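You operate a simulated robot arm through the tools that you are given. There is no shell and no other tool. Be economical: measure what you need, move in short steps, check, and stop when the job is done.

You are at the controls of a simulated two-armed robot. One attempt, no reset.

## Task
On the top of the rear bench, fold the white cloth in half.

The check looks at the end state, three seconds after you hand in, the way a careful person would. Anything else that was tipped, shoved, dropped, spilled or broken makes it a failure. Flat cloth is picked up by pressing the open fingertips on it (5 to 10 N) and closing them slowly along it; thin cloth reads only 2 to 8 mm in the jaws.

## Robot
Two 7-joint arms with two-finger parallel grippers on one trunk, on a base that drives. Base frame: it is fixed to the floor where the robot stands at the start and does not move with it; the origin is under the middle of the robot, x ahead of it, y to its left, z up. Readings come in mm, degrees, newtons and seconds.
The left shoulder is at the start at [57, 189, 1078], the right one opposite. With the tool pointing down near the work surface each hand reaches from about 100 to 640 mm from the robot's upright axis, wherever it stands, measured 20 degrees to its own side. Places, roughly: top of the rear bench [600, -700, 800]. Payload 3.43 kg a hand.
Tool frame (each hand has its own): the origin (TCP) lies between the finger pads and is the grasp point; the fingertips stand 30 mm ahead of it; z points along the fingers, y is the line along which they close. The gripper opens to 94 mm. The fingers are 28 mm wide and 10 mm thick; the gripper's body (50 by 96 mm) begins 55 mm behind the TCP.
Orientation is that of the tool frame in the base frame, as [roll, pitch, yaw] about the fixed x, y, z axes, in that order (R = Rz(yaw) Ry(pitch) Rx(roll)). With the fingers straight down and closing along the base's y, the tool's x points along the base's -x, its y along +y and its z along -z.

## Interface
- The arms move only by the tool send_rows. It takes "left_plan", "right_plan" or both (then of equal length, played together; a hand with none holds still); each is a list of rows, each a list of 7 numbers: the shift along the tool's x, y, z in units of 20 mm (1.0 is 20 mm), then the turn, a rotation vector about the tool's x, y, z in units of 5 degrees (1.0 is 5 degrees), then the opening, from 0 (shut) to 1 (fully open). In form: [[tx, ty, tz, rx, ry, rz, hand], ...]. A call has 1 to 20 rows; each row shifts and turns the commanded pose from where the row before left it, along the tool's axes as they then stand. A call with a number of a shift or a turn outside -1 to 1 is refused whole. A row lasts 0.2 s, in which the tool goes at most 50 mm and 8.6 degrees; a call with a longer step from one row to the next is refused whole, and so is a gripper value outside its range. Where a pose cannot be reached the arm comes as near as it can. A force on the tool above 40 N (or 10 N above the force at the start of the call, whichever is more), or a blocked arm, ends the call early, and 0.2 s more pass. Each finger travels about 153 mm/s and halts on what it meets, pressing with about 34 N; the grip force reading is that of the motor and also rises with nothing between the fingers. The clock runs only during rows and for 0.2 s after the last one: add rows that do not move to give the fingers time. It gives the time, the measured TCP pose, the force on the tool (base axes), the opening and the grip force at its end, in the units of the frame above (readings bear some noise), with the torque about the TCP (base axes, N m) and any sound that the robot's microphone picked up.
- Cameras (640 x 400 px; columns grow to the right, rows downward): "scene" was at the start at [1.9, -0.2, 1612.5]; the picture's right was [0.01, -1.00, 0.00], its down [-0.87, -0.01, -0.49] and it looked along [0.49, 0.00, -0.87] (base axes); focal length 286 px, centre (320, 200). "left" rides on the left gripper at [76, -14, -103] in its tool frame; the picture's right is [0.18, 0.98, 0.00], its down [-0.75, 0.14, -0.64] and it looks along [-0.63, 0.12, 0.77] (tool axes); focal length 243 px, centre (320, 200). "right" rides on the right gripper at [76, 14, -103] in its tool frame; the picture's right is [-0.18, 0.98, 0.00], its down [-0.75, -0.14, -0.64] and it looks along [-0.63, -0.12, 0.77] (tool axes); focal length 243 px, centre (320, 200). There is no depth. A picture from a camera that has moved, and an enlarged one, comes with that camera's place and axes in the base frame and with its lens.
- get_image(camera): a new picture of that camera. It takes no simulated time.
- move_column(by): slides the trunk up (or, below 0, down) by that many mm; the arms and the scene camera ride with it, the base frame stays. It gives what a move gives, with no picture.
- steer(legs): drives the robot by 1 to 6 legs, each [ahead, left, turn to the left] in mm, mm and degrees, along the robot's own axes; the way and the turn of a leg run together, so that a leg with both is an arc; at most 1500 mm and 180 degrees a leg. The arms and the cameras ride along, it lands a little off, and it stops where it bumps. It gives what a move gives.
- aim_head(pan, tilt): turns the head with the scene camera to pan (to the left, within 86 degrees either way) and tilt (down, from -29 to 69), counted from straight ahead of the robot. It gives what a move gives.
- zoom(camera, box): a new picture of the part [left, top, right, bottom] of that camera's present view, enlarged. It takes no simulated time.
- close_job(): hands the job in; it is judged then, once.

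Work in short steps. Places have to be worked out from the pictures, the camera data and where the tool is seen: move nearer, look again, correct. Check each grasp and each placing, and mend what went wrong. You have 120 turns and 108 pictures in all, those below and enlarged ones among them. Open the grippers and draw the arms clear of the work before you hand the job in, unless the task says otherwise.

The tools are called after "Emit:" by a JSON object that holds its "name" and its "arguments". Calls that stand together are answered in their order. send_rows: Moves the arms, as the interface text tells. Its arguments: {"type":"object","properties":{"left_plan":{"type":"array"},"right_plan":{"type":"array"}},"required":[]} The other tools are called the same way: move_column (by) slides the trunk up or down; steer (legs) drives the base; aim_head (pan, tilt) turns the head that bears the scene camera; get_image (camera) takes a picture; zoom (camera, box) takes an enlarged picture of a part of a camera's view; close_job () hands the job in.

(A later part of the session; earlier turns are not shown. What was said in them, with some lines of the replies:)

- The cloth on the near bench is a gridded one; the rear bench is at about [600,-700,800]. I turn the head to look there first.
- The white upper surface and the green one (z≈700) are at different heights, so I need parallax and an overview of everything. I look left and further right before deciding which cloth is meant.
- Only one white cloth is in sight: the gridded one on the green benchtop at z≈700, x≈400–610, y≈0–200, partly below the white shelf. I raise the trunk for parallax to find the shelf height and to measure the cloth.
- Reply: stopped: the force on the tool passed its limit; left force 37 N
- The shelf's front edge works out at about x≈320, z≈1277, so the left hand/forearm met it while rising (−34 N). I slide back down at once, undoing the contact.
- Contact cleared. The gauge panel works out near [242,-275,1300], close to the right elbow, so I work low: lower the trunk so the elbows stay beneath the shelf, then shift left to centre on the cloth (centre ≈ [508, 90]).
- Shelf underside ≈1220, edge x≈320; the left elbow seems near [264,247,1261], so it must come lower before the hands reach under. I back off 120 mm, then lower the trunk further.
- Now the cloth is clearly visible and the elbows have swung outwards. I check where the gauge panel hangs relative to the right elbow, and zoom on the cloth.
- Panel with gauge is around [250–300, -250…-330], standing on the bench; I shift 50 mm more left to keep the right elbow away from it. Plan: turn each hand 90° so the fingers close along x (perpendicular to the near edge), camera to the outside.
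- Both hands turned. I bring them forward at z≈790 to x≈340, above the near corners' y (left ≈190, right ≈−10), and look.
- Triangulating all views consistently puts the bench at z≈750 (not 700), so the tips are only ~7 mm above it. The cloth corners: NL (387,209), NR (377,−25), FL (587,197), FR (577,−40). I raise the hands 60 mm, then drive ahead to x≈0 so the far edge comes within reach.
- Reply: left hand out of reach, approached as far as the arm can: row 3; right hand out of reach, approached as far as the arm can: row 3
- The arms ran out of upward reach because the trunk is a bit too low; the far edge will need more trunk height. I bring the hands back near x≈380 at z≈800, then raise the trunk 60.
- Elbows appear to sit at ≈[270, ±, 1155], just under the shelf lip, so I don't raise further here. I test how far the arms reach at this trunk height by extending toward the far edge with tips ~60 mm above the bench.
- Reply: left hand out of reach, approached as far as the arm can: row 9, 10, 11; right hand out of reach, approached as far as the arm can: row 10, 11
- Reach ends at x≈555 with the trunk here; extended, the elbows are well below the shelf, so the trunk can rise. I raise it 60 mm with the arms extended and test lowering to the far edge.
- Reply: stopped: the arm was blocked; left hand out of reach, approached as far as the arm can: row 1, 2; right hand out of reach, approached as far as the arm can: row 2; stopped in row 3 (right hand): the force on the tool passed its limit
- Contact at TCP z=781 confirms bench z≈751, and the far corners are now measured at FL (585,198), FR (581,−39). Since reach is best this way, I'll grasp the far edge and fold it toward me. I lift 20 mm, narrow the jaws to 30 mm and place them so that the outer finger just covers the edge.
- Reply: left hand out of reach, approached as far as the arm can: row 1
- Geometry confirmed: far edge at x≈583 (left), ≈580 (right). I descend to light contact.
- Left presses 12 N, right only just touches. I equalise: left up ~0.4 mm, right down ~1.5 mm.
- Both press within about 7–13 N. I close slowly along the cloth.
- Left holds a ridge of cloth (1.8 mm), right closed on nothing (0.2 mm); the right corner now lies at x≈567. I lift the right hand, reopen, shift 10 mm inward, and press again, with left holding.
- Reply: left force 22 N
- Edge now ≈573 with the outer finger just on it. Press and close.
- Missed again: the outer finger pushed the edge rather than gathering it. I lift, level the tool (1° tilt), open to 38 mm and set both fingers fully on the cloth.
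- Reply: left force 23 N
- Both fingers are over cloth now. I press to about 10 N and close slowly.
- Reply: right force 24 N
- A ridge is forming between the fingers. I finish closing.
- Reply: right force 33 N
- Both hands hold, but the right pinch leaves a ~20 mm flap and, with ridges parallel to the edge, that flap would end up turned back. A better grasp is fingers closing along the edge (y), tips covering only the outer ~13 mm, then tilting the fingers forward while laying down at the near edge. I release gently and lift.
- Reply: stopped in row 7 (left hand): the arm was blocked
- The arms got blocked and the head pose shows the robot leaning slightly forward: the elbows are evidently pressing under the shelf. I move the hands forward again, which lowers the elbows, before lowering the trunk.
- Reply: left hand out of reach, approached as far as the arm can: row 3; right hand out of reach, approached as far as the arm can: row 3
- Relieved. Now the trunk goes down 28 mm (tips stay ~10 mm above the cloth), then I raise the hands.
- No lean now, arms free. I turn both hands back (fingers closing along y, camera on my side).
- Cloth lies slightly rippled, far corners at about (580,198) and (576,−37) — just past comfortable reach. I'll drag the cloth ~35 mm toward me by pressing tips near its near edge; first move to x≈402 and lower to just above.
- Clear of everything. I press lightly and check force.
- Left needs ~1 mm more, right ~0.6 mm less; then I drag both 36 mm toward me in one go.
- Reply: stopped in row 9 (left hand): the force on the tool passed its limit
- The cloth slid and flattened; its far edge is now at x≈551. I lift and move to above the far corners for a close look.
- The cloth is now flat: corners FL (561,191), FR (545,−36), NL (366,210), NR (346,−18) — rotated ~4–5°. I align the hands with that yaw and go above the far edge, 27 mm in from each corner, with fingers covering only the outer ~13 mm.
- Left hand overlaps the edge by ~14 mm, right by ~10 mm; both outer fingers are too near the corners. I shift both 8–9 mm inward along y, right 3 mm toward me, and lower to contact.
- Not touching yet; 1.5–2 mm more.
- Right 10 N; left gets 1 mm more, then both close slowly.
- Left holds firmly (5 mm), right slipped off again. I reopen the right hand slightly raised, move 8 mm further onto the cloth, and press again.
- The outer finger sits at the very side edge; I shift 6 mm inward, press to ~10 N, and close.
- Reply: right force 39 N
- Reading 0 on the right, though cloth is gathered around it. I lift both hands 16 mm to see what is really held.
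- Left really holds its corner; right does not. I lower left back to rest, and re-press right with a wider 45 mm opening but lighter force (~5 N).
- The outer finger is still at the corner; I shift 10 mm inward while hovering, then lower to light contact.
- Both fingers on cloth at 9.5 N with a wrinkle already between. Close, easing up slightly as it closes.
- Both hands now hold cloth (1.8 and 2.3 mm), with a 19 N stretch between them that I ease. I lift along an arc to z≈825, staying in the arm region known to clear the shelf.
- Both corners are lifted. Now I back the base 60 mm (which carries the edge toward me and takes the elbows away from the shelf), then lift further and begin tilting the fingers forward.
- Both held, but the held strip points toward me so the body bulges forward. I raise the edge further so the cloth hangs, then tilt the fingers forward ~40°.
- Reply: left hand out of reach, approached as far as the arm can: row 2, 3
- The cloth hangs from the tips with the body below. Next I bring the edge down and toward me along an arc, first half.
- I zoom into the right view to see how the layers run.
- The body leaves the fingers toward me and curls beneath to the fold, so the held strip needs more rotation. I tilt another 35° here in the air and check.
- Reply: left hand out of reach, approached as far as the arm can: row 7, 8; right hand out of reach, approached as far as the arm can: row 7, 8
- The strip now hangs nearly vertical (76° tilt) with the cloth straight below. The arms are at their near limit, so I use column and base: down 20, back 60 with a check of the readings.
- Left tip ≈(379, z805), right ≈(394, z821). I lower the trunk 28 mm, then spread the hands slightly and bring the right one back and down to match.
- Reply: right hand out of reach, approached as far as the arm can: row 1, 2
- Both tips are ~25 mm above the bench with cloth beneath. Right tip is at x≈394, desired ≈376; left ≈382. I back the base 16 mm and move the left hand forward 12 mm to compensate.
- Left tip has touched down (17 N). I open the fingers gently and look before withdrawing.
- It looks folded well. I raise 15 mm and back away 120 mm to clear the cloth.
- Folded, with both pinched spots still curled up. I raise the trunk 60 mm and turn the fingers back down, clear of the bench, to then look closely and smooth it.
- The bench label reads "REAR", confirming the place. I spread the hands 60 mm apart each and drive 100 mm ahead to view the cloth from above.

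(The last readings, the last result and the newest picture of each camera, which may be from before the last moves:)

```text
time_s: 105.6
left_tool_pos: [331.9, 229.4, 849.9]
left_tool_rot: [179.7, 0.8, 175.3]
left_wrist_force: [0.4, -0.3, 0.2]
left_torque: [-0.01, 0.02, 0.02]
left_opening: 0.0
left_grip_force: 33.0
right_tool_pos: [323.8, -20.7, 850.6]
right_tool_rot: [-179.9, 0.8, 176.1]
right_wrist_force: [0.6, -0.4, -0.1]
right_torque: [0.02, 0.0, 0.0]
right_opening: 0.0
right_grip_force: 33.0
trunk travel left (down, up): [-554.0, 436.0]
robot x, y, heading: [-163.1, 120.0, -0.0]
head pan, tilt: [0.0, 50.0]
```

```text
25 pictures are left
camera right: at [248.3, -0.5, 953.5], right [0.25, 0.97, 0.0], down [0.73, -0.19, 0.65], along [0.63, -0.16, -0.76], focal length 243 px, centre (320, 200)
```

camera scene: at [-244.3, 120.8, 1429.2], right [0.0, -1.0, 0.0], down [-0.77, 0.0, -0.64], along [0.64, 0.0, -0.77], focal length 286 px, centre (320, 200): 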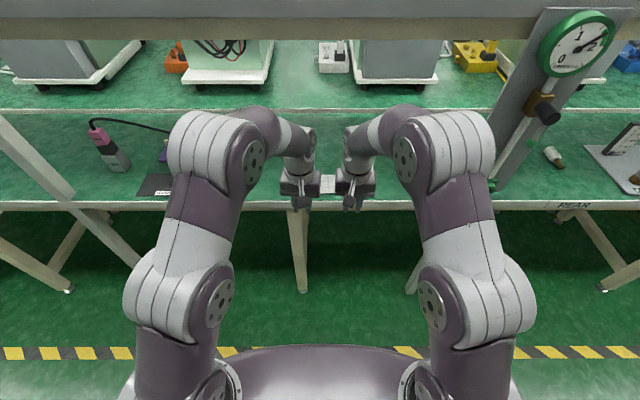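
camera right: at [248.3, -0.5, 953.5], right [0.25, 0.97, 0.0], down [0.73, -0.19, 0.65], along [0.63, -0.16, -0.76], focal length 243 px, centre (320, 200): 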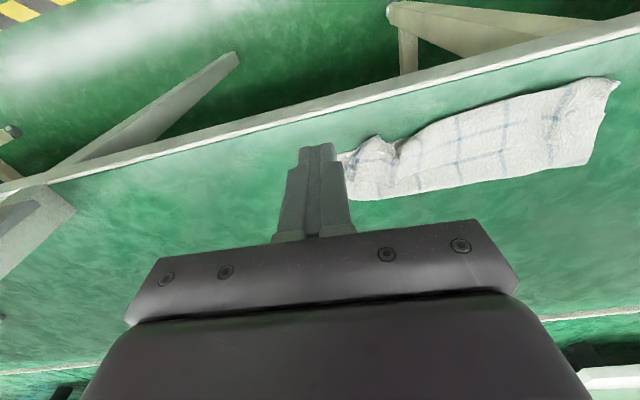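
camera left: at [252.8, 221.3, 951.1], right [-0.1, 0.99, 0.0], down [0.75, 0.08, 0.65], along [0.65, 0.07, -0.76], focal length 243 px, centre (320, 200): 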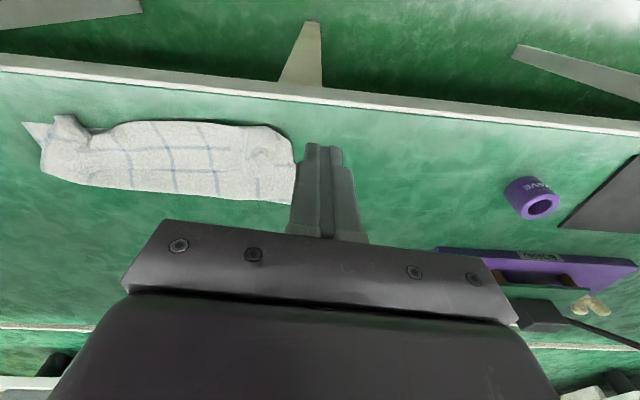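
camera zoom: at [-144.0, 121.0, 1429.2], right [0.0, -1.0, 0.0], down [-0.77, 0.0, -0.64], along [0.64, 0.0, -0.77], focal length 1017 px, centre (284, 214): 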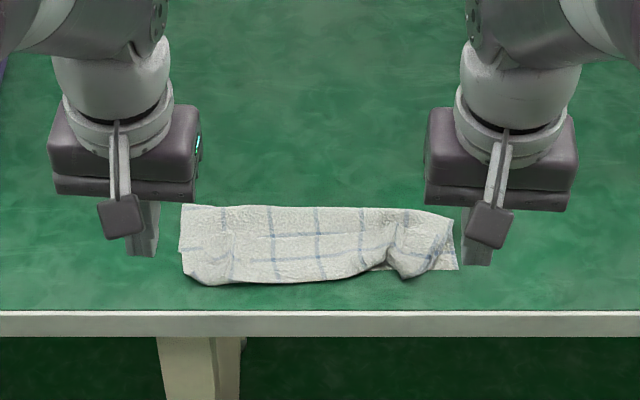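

Fold is good overall; the right front corner is puckered. A closer look.

Emit:
{"name": "zoom", "arguments": {"camera": "scene", "box": [280, 185, 380, 235]}}

Emit:
{"name": "zoom", "arguments": {"camera": "right", "box": [320, 60, 640, 220]}}

```text
6.40 times, centred on (330, 210) of scene
camera zoom: at [-144.0, 121.0, 1429.2], right [0.0, -1.0, 0.0], down [-0.77, 0.0, -0.64], along [0.64, 0.0, -0.77], focal length 1831 px, centre (256, 136)
```

zoom: 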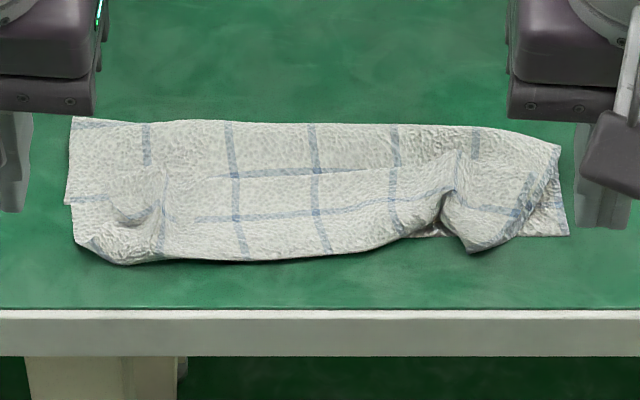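

```text
2.00 times, centred on (480, 140) of right
camera zoom: at [248.3, -0.5, 953.5], right [0.25, 0.97, 0.0], down [0.73, -0.19, 0.65], along [0.63, -0.16, -0.76], focal length 485 px, centre (0, 320)
```

zoom: 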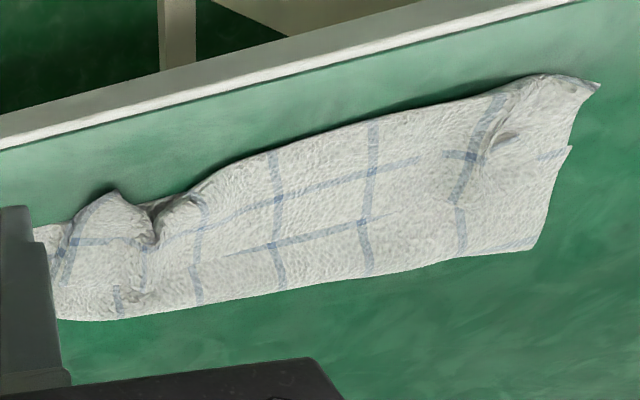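

I'll smooth the right corner: left fingertips (closed) hold the middle of the cloth, right ones press lightly on the corner piece and pull it outward (−y). First move both above at z≈800.

Emit:
{"name": "send_rows", "arguments": {"left_plan": [[-0.56, -0.95, 0.4, 0, 0, 0, 0], [-0.56, -0.95, 0.4, 0, 0, 0, 0], [-0.56, -0.95, 0.4, 0, 0, 0, 0], [-0.56, -0.95, 0.4, 0, 0, 0, 0], [-0.56, -0.95, 0.4, 0, 0, 0, 0], [0, 0, 0.4, 0, 0, 0, 0]], "right_plan": [[-0.4, 0.36, 0.4, 0, 0, 0, 0], [-0.4, 0.36, 0.4, 0, 0, 0, 0], [-0.4, 0.36, 0.4, 0, 0, 0, 0], [-0.4, 0.36, 0.4, 0, 0, 0, 0], [-0.4, 0.36, 0.4, 0, 0, 0, 0], [0, 0, 0.4, 0, 0, 0, 0]]}}

Emit:
{"name": "get_image", "arguments": {"camera": "right"}}

Emit:
{"name": "get_image", "arguments": {"camera": "scene"}}

```text
time_s: 107.0
left_tool_pos: [381.1, 130.5, 803.2]
left_tool_rot: [179.6, 0.8, 175.3]
left_wrist_force: [-0.8, -0.3, -0.4]
left_torque: [0.0, 0.0, -0.01]
left_opening: 0.0
left_grip_force: 32.7
right_tool_pos: [366.8, 14.2, 805.4]
right_tool_rot: [180.0, 0.9, 176.2]
right_wrist_force: [0.2, -0.4, -0.4]
right_torque: [-0.03, -0.01, -0.02]
right_opening: 0.2
right_grip_force: 32.9
trunk travel left (down, up): [-554.0, 436.0]
robot x, y, heading: [-162.3, 120.3, -0.2]
head pan, tilt: [0.0, 50.0]
```

```text
22 pictures are left
camera right: at [291.1, 33.9, 906.6], right [0.25, 0.97, 0.0], down [0.73, -0.19, 0.65], along [0.63, -0.16, -0.76], focal length 243 px, centre (320, 200)
```

right: 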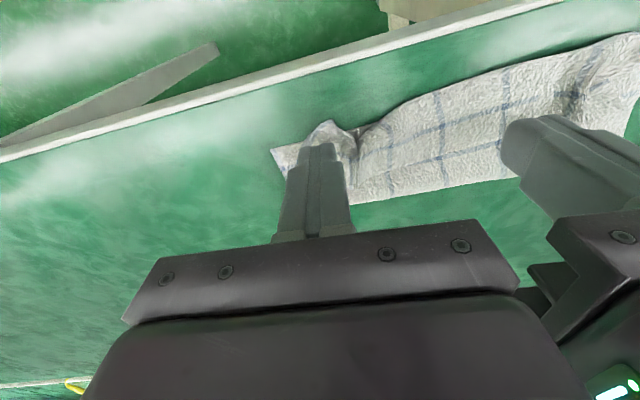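

```text
21 pictures are left
camera scene: at [-145.4, 121.2, 1429.3], right [0.0, -1.0, 0.0], down [-0.77, 0.0, -0.64], along [0.64, 0.0, -0.77], focal length 286 px, centre (320, 200)
```

scene: 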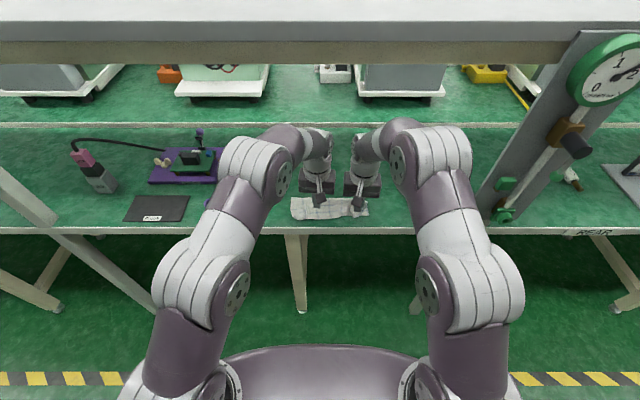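

I move the right tip onto the corner piece (≈(358,15)), lower both to contact: left as anchor, right lightly.

Emit:
{"name": "send_rows", "arguments": {"left_plan": [[0, 0, 0.5, 0, 0, 0, 0], [0, 0, 0.35, 0, 0, 0, 0], [0, 0, 0.15, 0, 0, 0, 0], [0, 0, 0.1, 0, 0, 0, 0], [0, 0, 0, 0, 0, 0, 0]], "right_plan": [[0.4, 0, 0.5, 0, 0, 0, 0], [0, 0, 0.35, 0, 0, 0, 0], [0, 0, 0.15, 0, 0, 0, 0], [0, 0, 0.1, 0, 0, 0, 0], [0, 0, 0, 0, 0, 0, 0]]}}

```text
time_s: 108.2
left_tool_pos: [381.2, 131.1, 781.6]
left_tool_rot: [179.7, 0.9, 175.4]
left_wrist_force: [0.8, 0.0, 5.1]
left_torque: [-0.04, 0.05, 0.0]
left_opening: 0.1
left_grip_force: 32.8
right_tool_pos: [359.8, 13.4, 781.7]
right_tool_rot: [-179.9, 1.0, 176.1]
right_wrist_force: [0.5, 0.3, 0.4]
right_torque: [-0.02, 0.0, 0.0]
right_opening: 0.1
right_grip_force: 33.4
trunk travel left (down, up): [-554.0, 436.0]
robot x, y, heading: [-162.5, 124.0, -0.2]
head pan, tilt: [0.0, 50.0]
```

Left presses 5 N, right barely touches. I add ~1 mm on the right and pull outward 28 mm.

Emit:
{"name": "send_rows", "arguments": {"left_plan": [[0, 0, 0.04, 0, 0, 0, 0], [0, 0, 0, 0, 0, 0, 0], [0, 0, 0, 0, 0, 0, 0], [0, 0, 0, 0, 0, 0, 0], [0, 0, 0, 0, 0, 0, 0], [0, 0, 0, 0, 0, 0, 0], [0, 0, 0, 0, 0, 0, 0], [0, 0, 0, 0, 0, 0, 0], [0, 0, 0, 0, 0, 0, 0]], "right_plan": [[0, 0, 0.05, 0, 0, 0, 0], [0, 0, 0, 0, 0, 0, 0], [0, -0.2, 0, 0, 0, 0, 0], [0, -0.2, 0, 0, 0, 0, 0], [0, -0.2, 0, 0, 0, 0, 0], [0, -0.2, 0, 0, 0, 0, 0], [0, -0.3, 0, 0, 0, 0, 0], [0, -0.3, 0, 0, 0, 0, 0], [0, 0, 0, 0, 0, 0, 0]]}}

Emit:
{"name": "get_image", "arguments": {"camera": "right"}}

```text
time_s: 110.2
left_tool_pos: [380.5, 130.3, 782.6]
left_tool_rot: [179.7, 1.2, 175.3]
left_wrist_force: [6.1, -1.5, 24.2]
left_torque: [-0.07, -0.02, 0.02]
left_opening: 0.0
left_grip_force: 33.3
right_tool_pos: [356.4, -13.2, 782.2]
right_tool_rot: [-180.0, 0.9, 176.0]
right_wrist_force: [-0.1, 2.1, 2.6]
right_torque: [0.1, -0.06, 0.03]
right_opening: 0.3
right_grip_force: 33.0
trunk travel left (down, up): [-554.0, 436.0]
robot x, y, heading: [-164.5, 120.7, 0.1]
head pan, tilt: [0.0, 50.0]
```

```text
20 pictures are left
camera right: at [280.3, 5.9, 884.0], right [0.25, 0.97, 0.0], down [0.73, -0.19, 0.65], along [0.63, -0.16, -0.76], focal length 243 px, centre (320, 200)
```

right: 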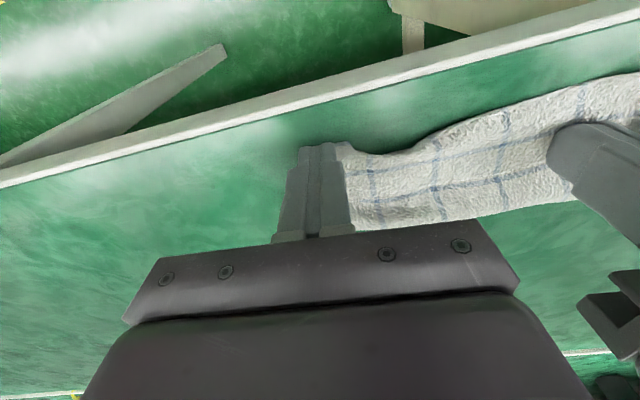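

The pucker pulled out. I lift both hands straight up and look.

Emit:
{"name": "send_rows", "arguments": {"left_plan": [[0, 0, -0.5, 0, 0, 0, 0], [0, 0.8, -0.9, 0, 0, 0, 0], [0, 1, -0.9, 0, 0, 0, 0], [0, 1, -0.9, 0, 0, 0, 0], [0, 1, 0, 0, 0, 0, 0], [0, 1, 0, 0, 0, 0, 0]], "right_plan": [[0, 0, -0.5, 0, 0, 0, 0], [0, 0, -0.9, 0, 0, 0, 0], [0, -0.5, -0.9, 0, 0, 0, 0], [0, -0.5, -0.9, 0, 0, 0, 0], [0, -0.5, 0, 0, 0, 0, 0], [0, 0, 0, 0, 0, 0, 0]]}}

Emit:
{"name": "zoom", "arguments": {"camera": "scene", "box": [270, 175, 390, 250]}}

Emit:
{"name": "get_image", "arguments": {"camera": "right"}}

```text
time_s: 111.6
left_tool_pos: [385.9, 226.9, 844.4]
left_tool_rot: [179.7, 0.8, 175.3]
left_wrist_force: [-0.1, 0.9, -0.1]
left_torque: [-0.02, 0.0, 0.01]
left_opening: 0.0
left_grip_force: 32.8
right_tool_pos: [353.4, -45.7, 847.7]
right_tool_rot: [-180.0, 0.9, 176.1]
right_wrist_force: [0.4, 0.8, 0.4]
right_torque: [-0.04, 0.03, -0.01]
right_opening: 0.0
right_grip_force: 32.4
trunk travel left (down, up): [-554.0, 436.0]
robot x, y, heading: [-162.3, 123.0, 0.1]
head pan, tilt: [0.0, 50.0]
```

```text
5.33 times, centred on (330, 212) of scene
camera zoom: at [-145.5, 121.7, 1429.2], right [0.0, -1.0, 0.0], down [-0.77, 0.0, -0.64], along [0.64, 0.0, -0.77], focal length 1526 px, centre (267, 133)
```

zoom: 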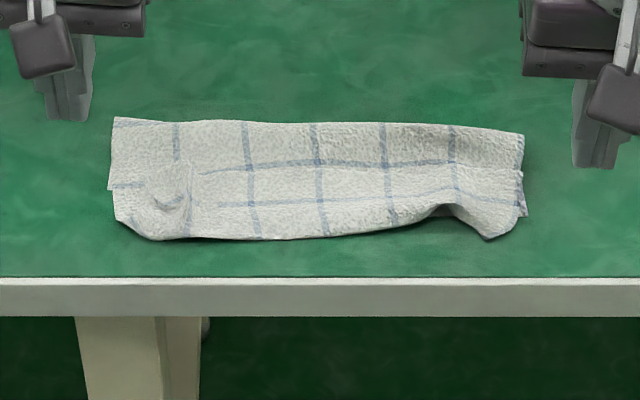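

```text
18 pictures are left
camera right: at [277.9, -24.6, 949.1], right [0.25, 0.97, 0.0], down [0.73, -0.19, 0.65], along [0.63, -0.16, -0.76], focal length 243 px, centre (320, 200)
```

right: 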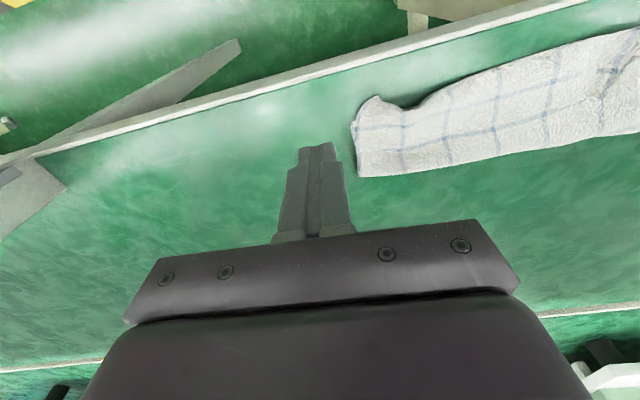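

The cloth is neatly folded in half with edges aligned. I back the robot away and open the grippers in free space, then take a last look.

Emit:
{"name": "steer", "arguments": {"legs": [[-200, 0, 0]]}}

Emit:
{"name": "send_rows", "arguments": {"left_plan": [[0, 0, 0, 0, 0, 0, 1], [0, 0, 0, 0, 0, 0, 1], [0, 0, 0, 0, 0, 0, 1], [0, 0, 0, 0, 0, 0, 1]], "right_plan": [[0, 0, 0, 0, 0, 0, 1], [0, 0, 0, 0, 0, 0, 1], [0, 0, 0, 0, 0, 0, 1], [0, 0, 0, 0, 0, 0, 1]]}}

Emit:
{"name": "get_image", "arguments": {"camera": "scene"}}

Emit:
{"name": "zoom", "arguments": {"camera": "scene", "box": [260, 120, 400, 207]}}

```text
time_s: 113.2
left_tool_pos: [188.3, 227.5, 844.0]
left_tool_rot: [179.6, 0.9, 175.6]
left_wrist_force: [-0.6, 0.5, 0.1]
left_torque: [0.01, -0.02, -0.01]
left_opening: 0.0
left_grip_force: 33.0
right_tool_pos: [155.2, -43.8, 847.5]
right_tool_rot: [180.0, 0.9, 176.2]
right_wrist_force: [0.0, -0.1, 0.3]
right_torque: [0.01, 0.0, 0.0]
right_opening: 0.1
right_grip_force: 33.0
trunk travel left (down, up): [-554.0, 436.0]
robot x, y, heading: [-361.5, 118.4, 0.4]
head pan, tilt: [0.0, 50.0]
```

```text
time_s: 114.2
left_tool_pos: [188.7, 227.9, 844.7]
left_tool_rot: [179.7, 0.8, 175.5]
left_wrist_force: [-0.7, 0.5, -0.8]
left_torque: [0.01, -0.01, 0.01]
left_opening: 93.7
left_grip_force: 0.0
right_tool_pos: [156.6, -44.1, 847.8]
right_tool_rot: [180.0, 0.8, 176.2]
right_wrist_force: [-1.0, 0.1, 0.4]
right_torque: [-0.01, 0.03, 0.02]
right_opening: 93.9
right_grip_force: 0.0
trunk travel left (down, up): [-554.0, 436.0]
robot x, y, heading: [-362.2, 122.5, 0.4]
head pan, tilt: [0.0, 50.0]
```

```text
17 pictures are left
camera scene: at [-343.3, 120.4, 1429.2], right [0.0, -1.0, 0.0], down [-0.77, 0.0, -0.64], along [0.64, 0.0, -0.77], focal length 286 px, centre (320, 200)
```

scene: 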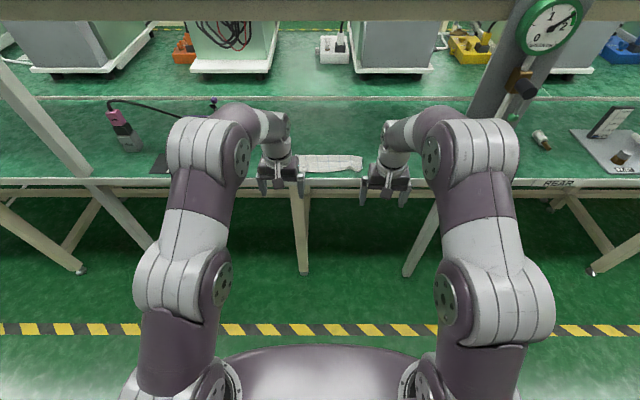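

```text
4.57 times, centred on (330, 164) of scene
camera zoom: at [-343.3, 120.4, 1429.2], right [0.0, -1.0, 0.0], down [-0.77, 0.0, -0.64], along [0.64, 0.0, -0.77], focal length 1308 px, centre (274, 367)
```

zoom: 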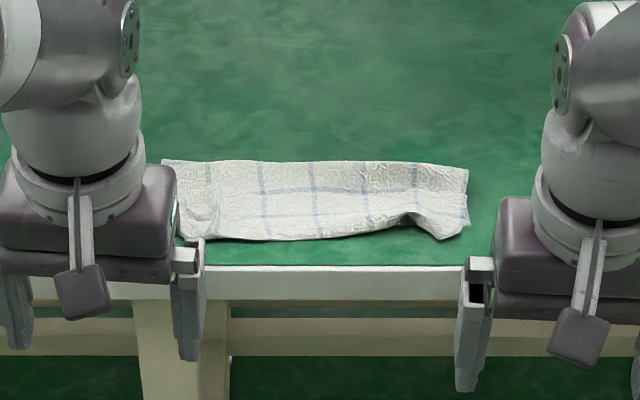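

The cloth lies folded in half, everything else undisturbed, grippers open and clear; I hand in.

Emit:
{"name": "close_job", "arguments": {}}

```text
The job is handed in.
```

The white cloth is folded in half on top of the rear bench, far edge brought over to the near edge. It isn't perfectly flat: there is a small raised pucker at the front right corner and a slight bump at the left. Both grippers are open and the robot has backed clear.

The arms touched the shelf above the bench while I was finding the reach. I saw nothing moved or knocked over in the final pictures.
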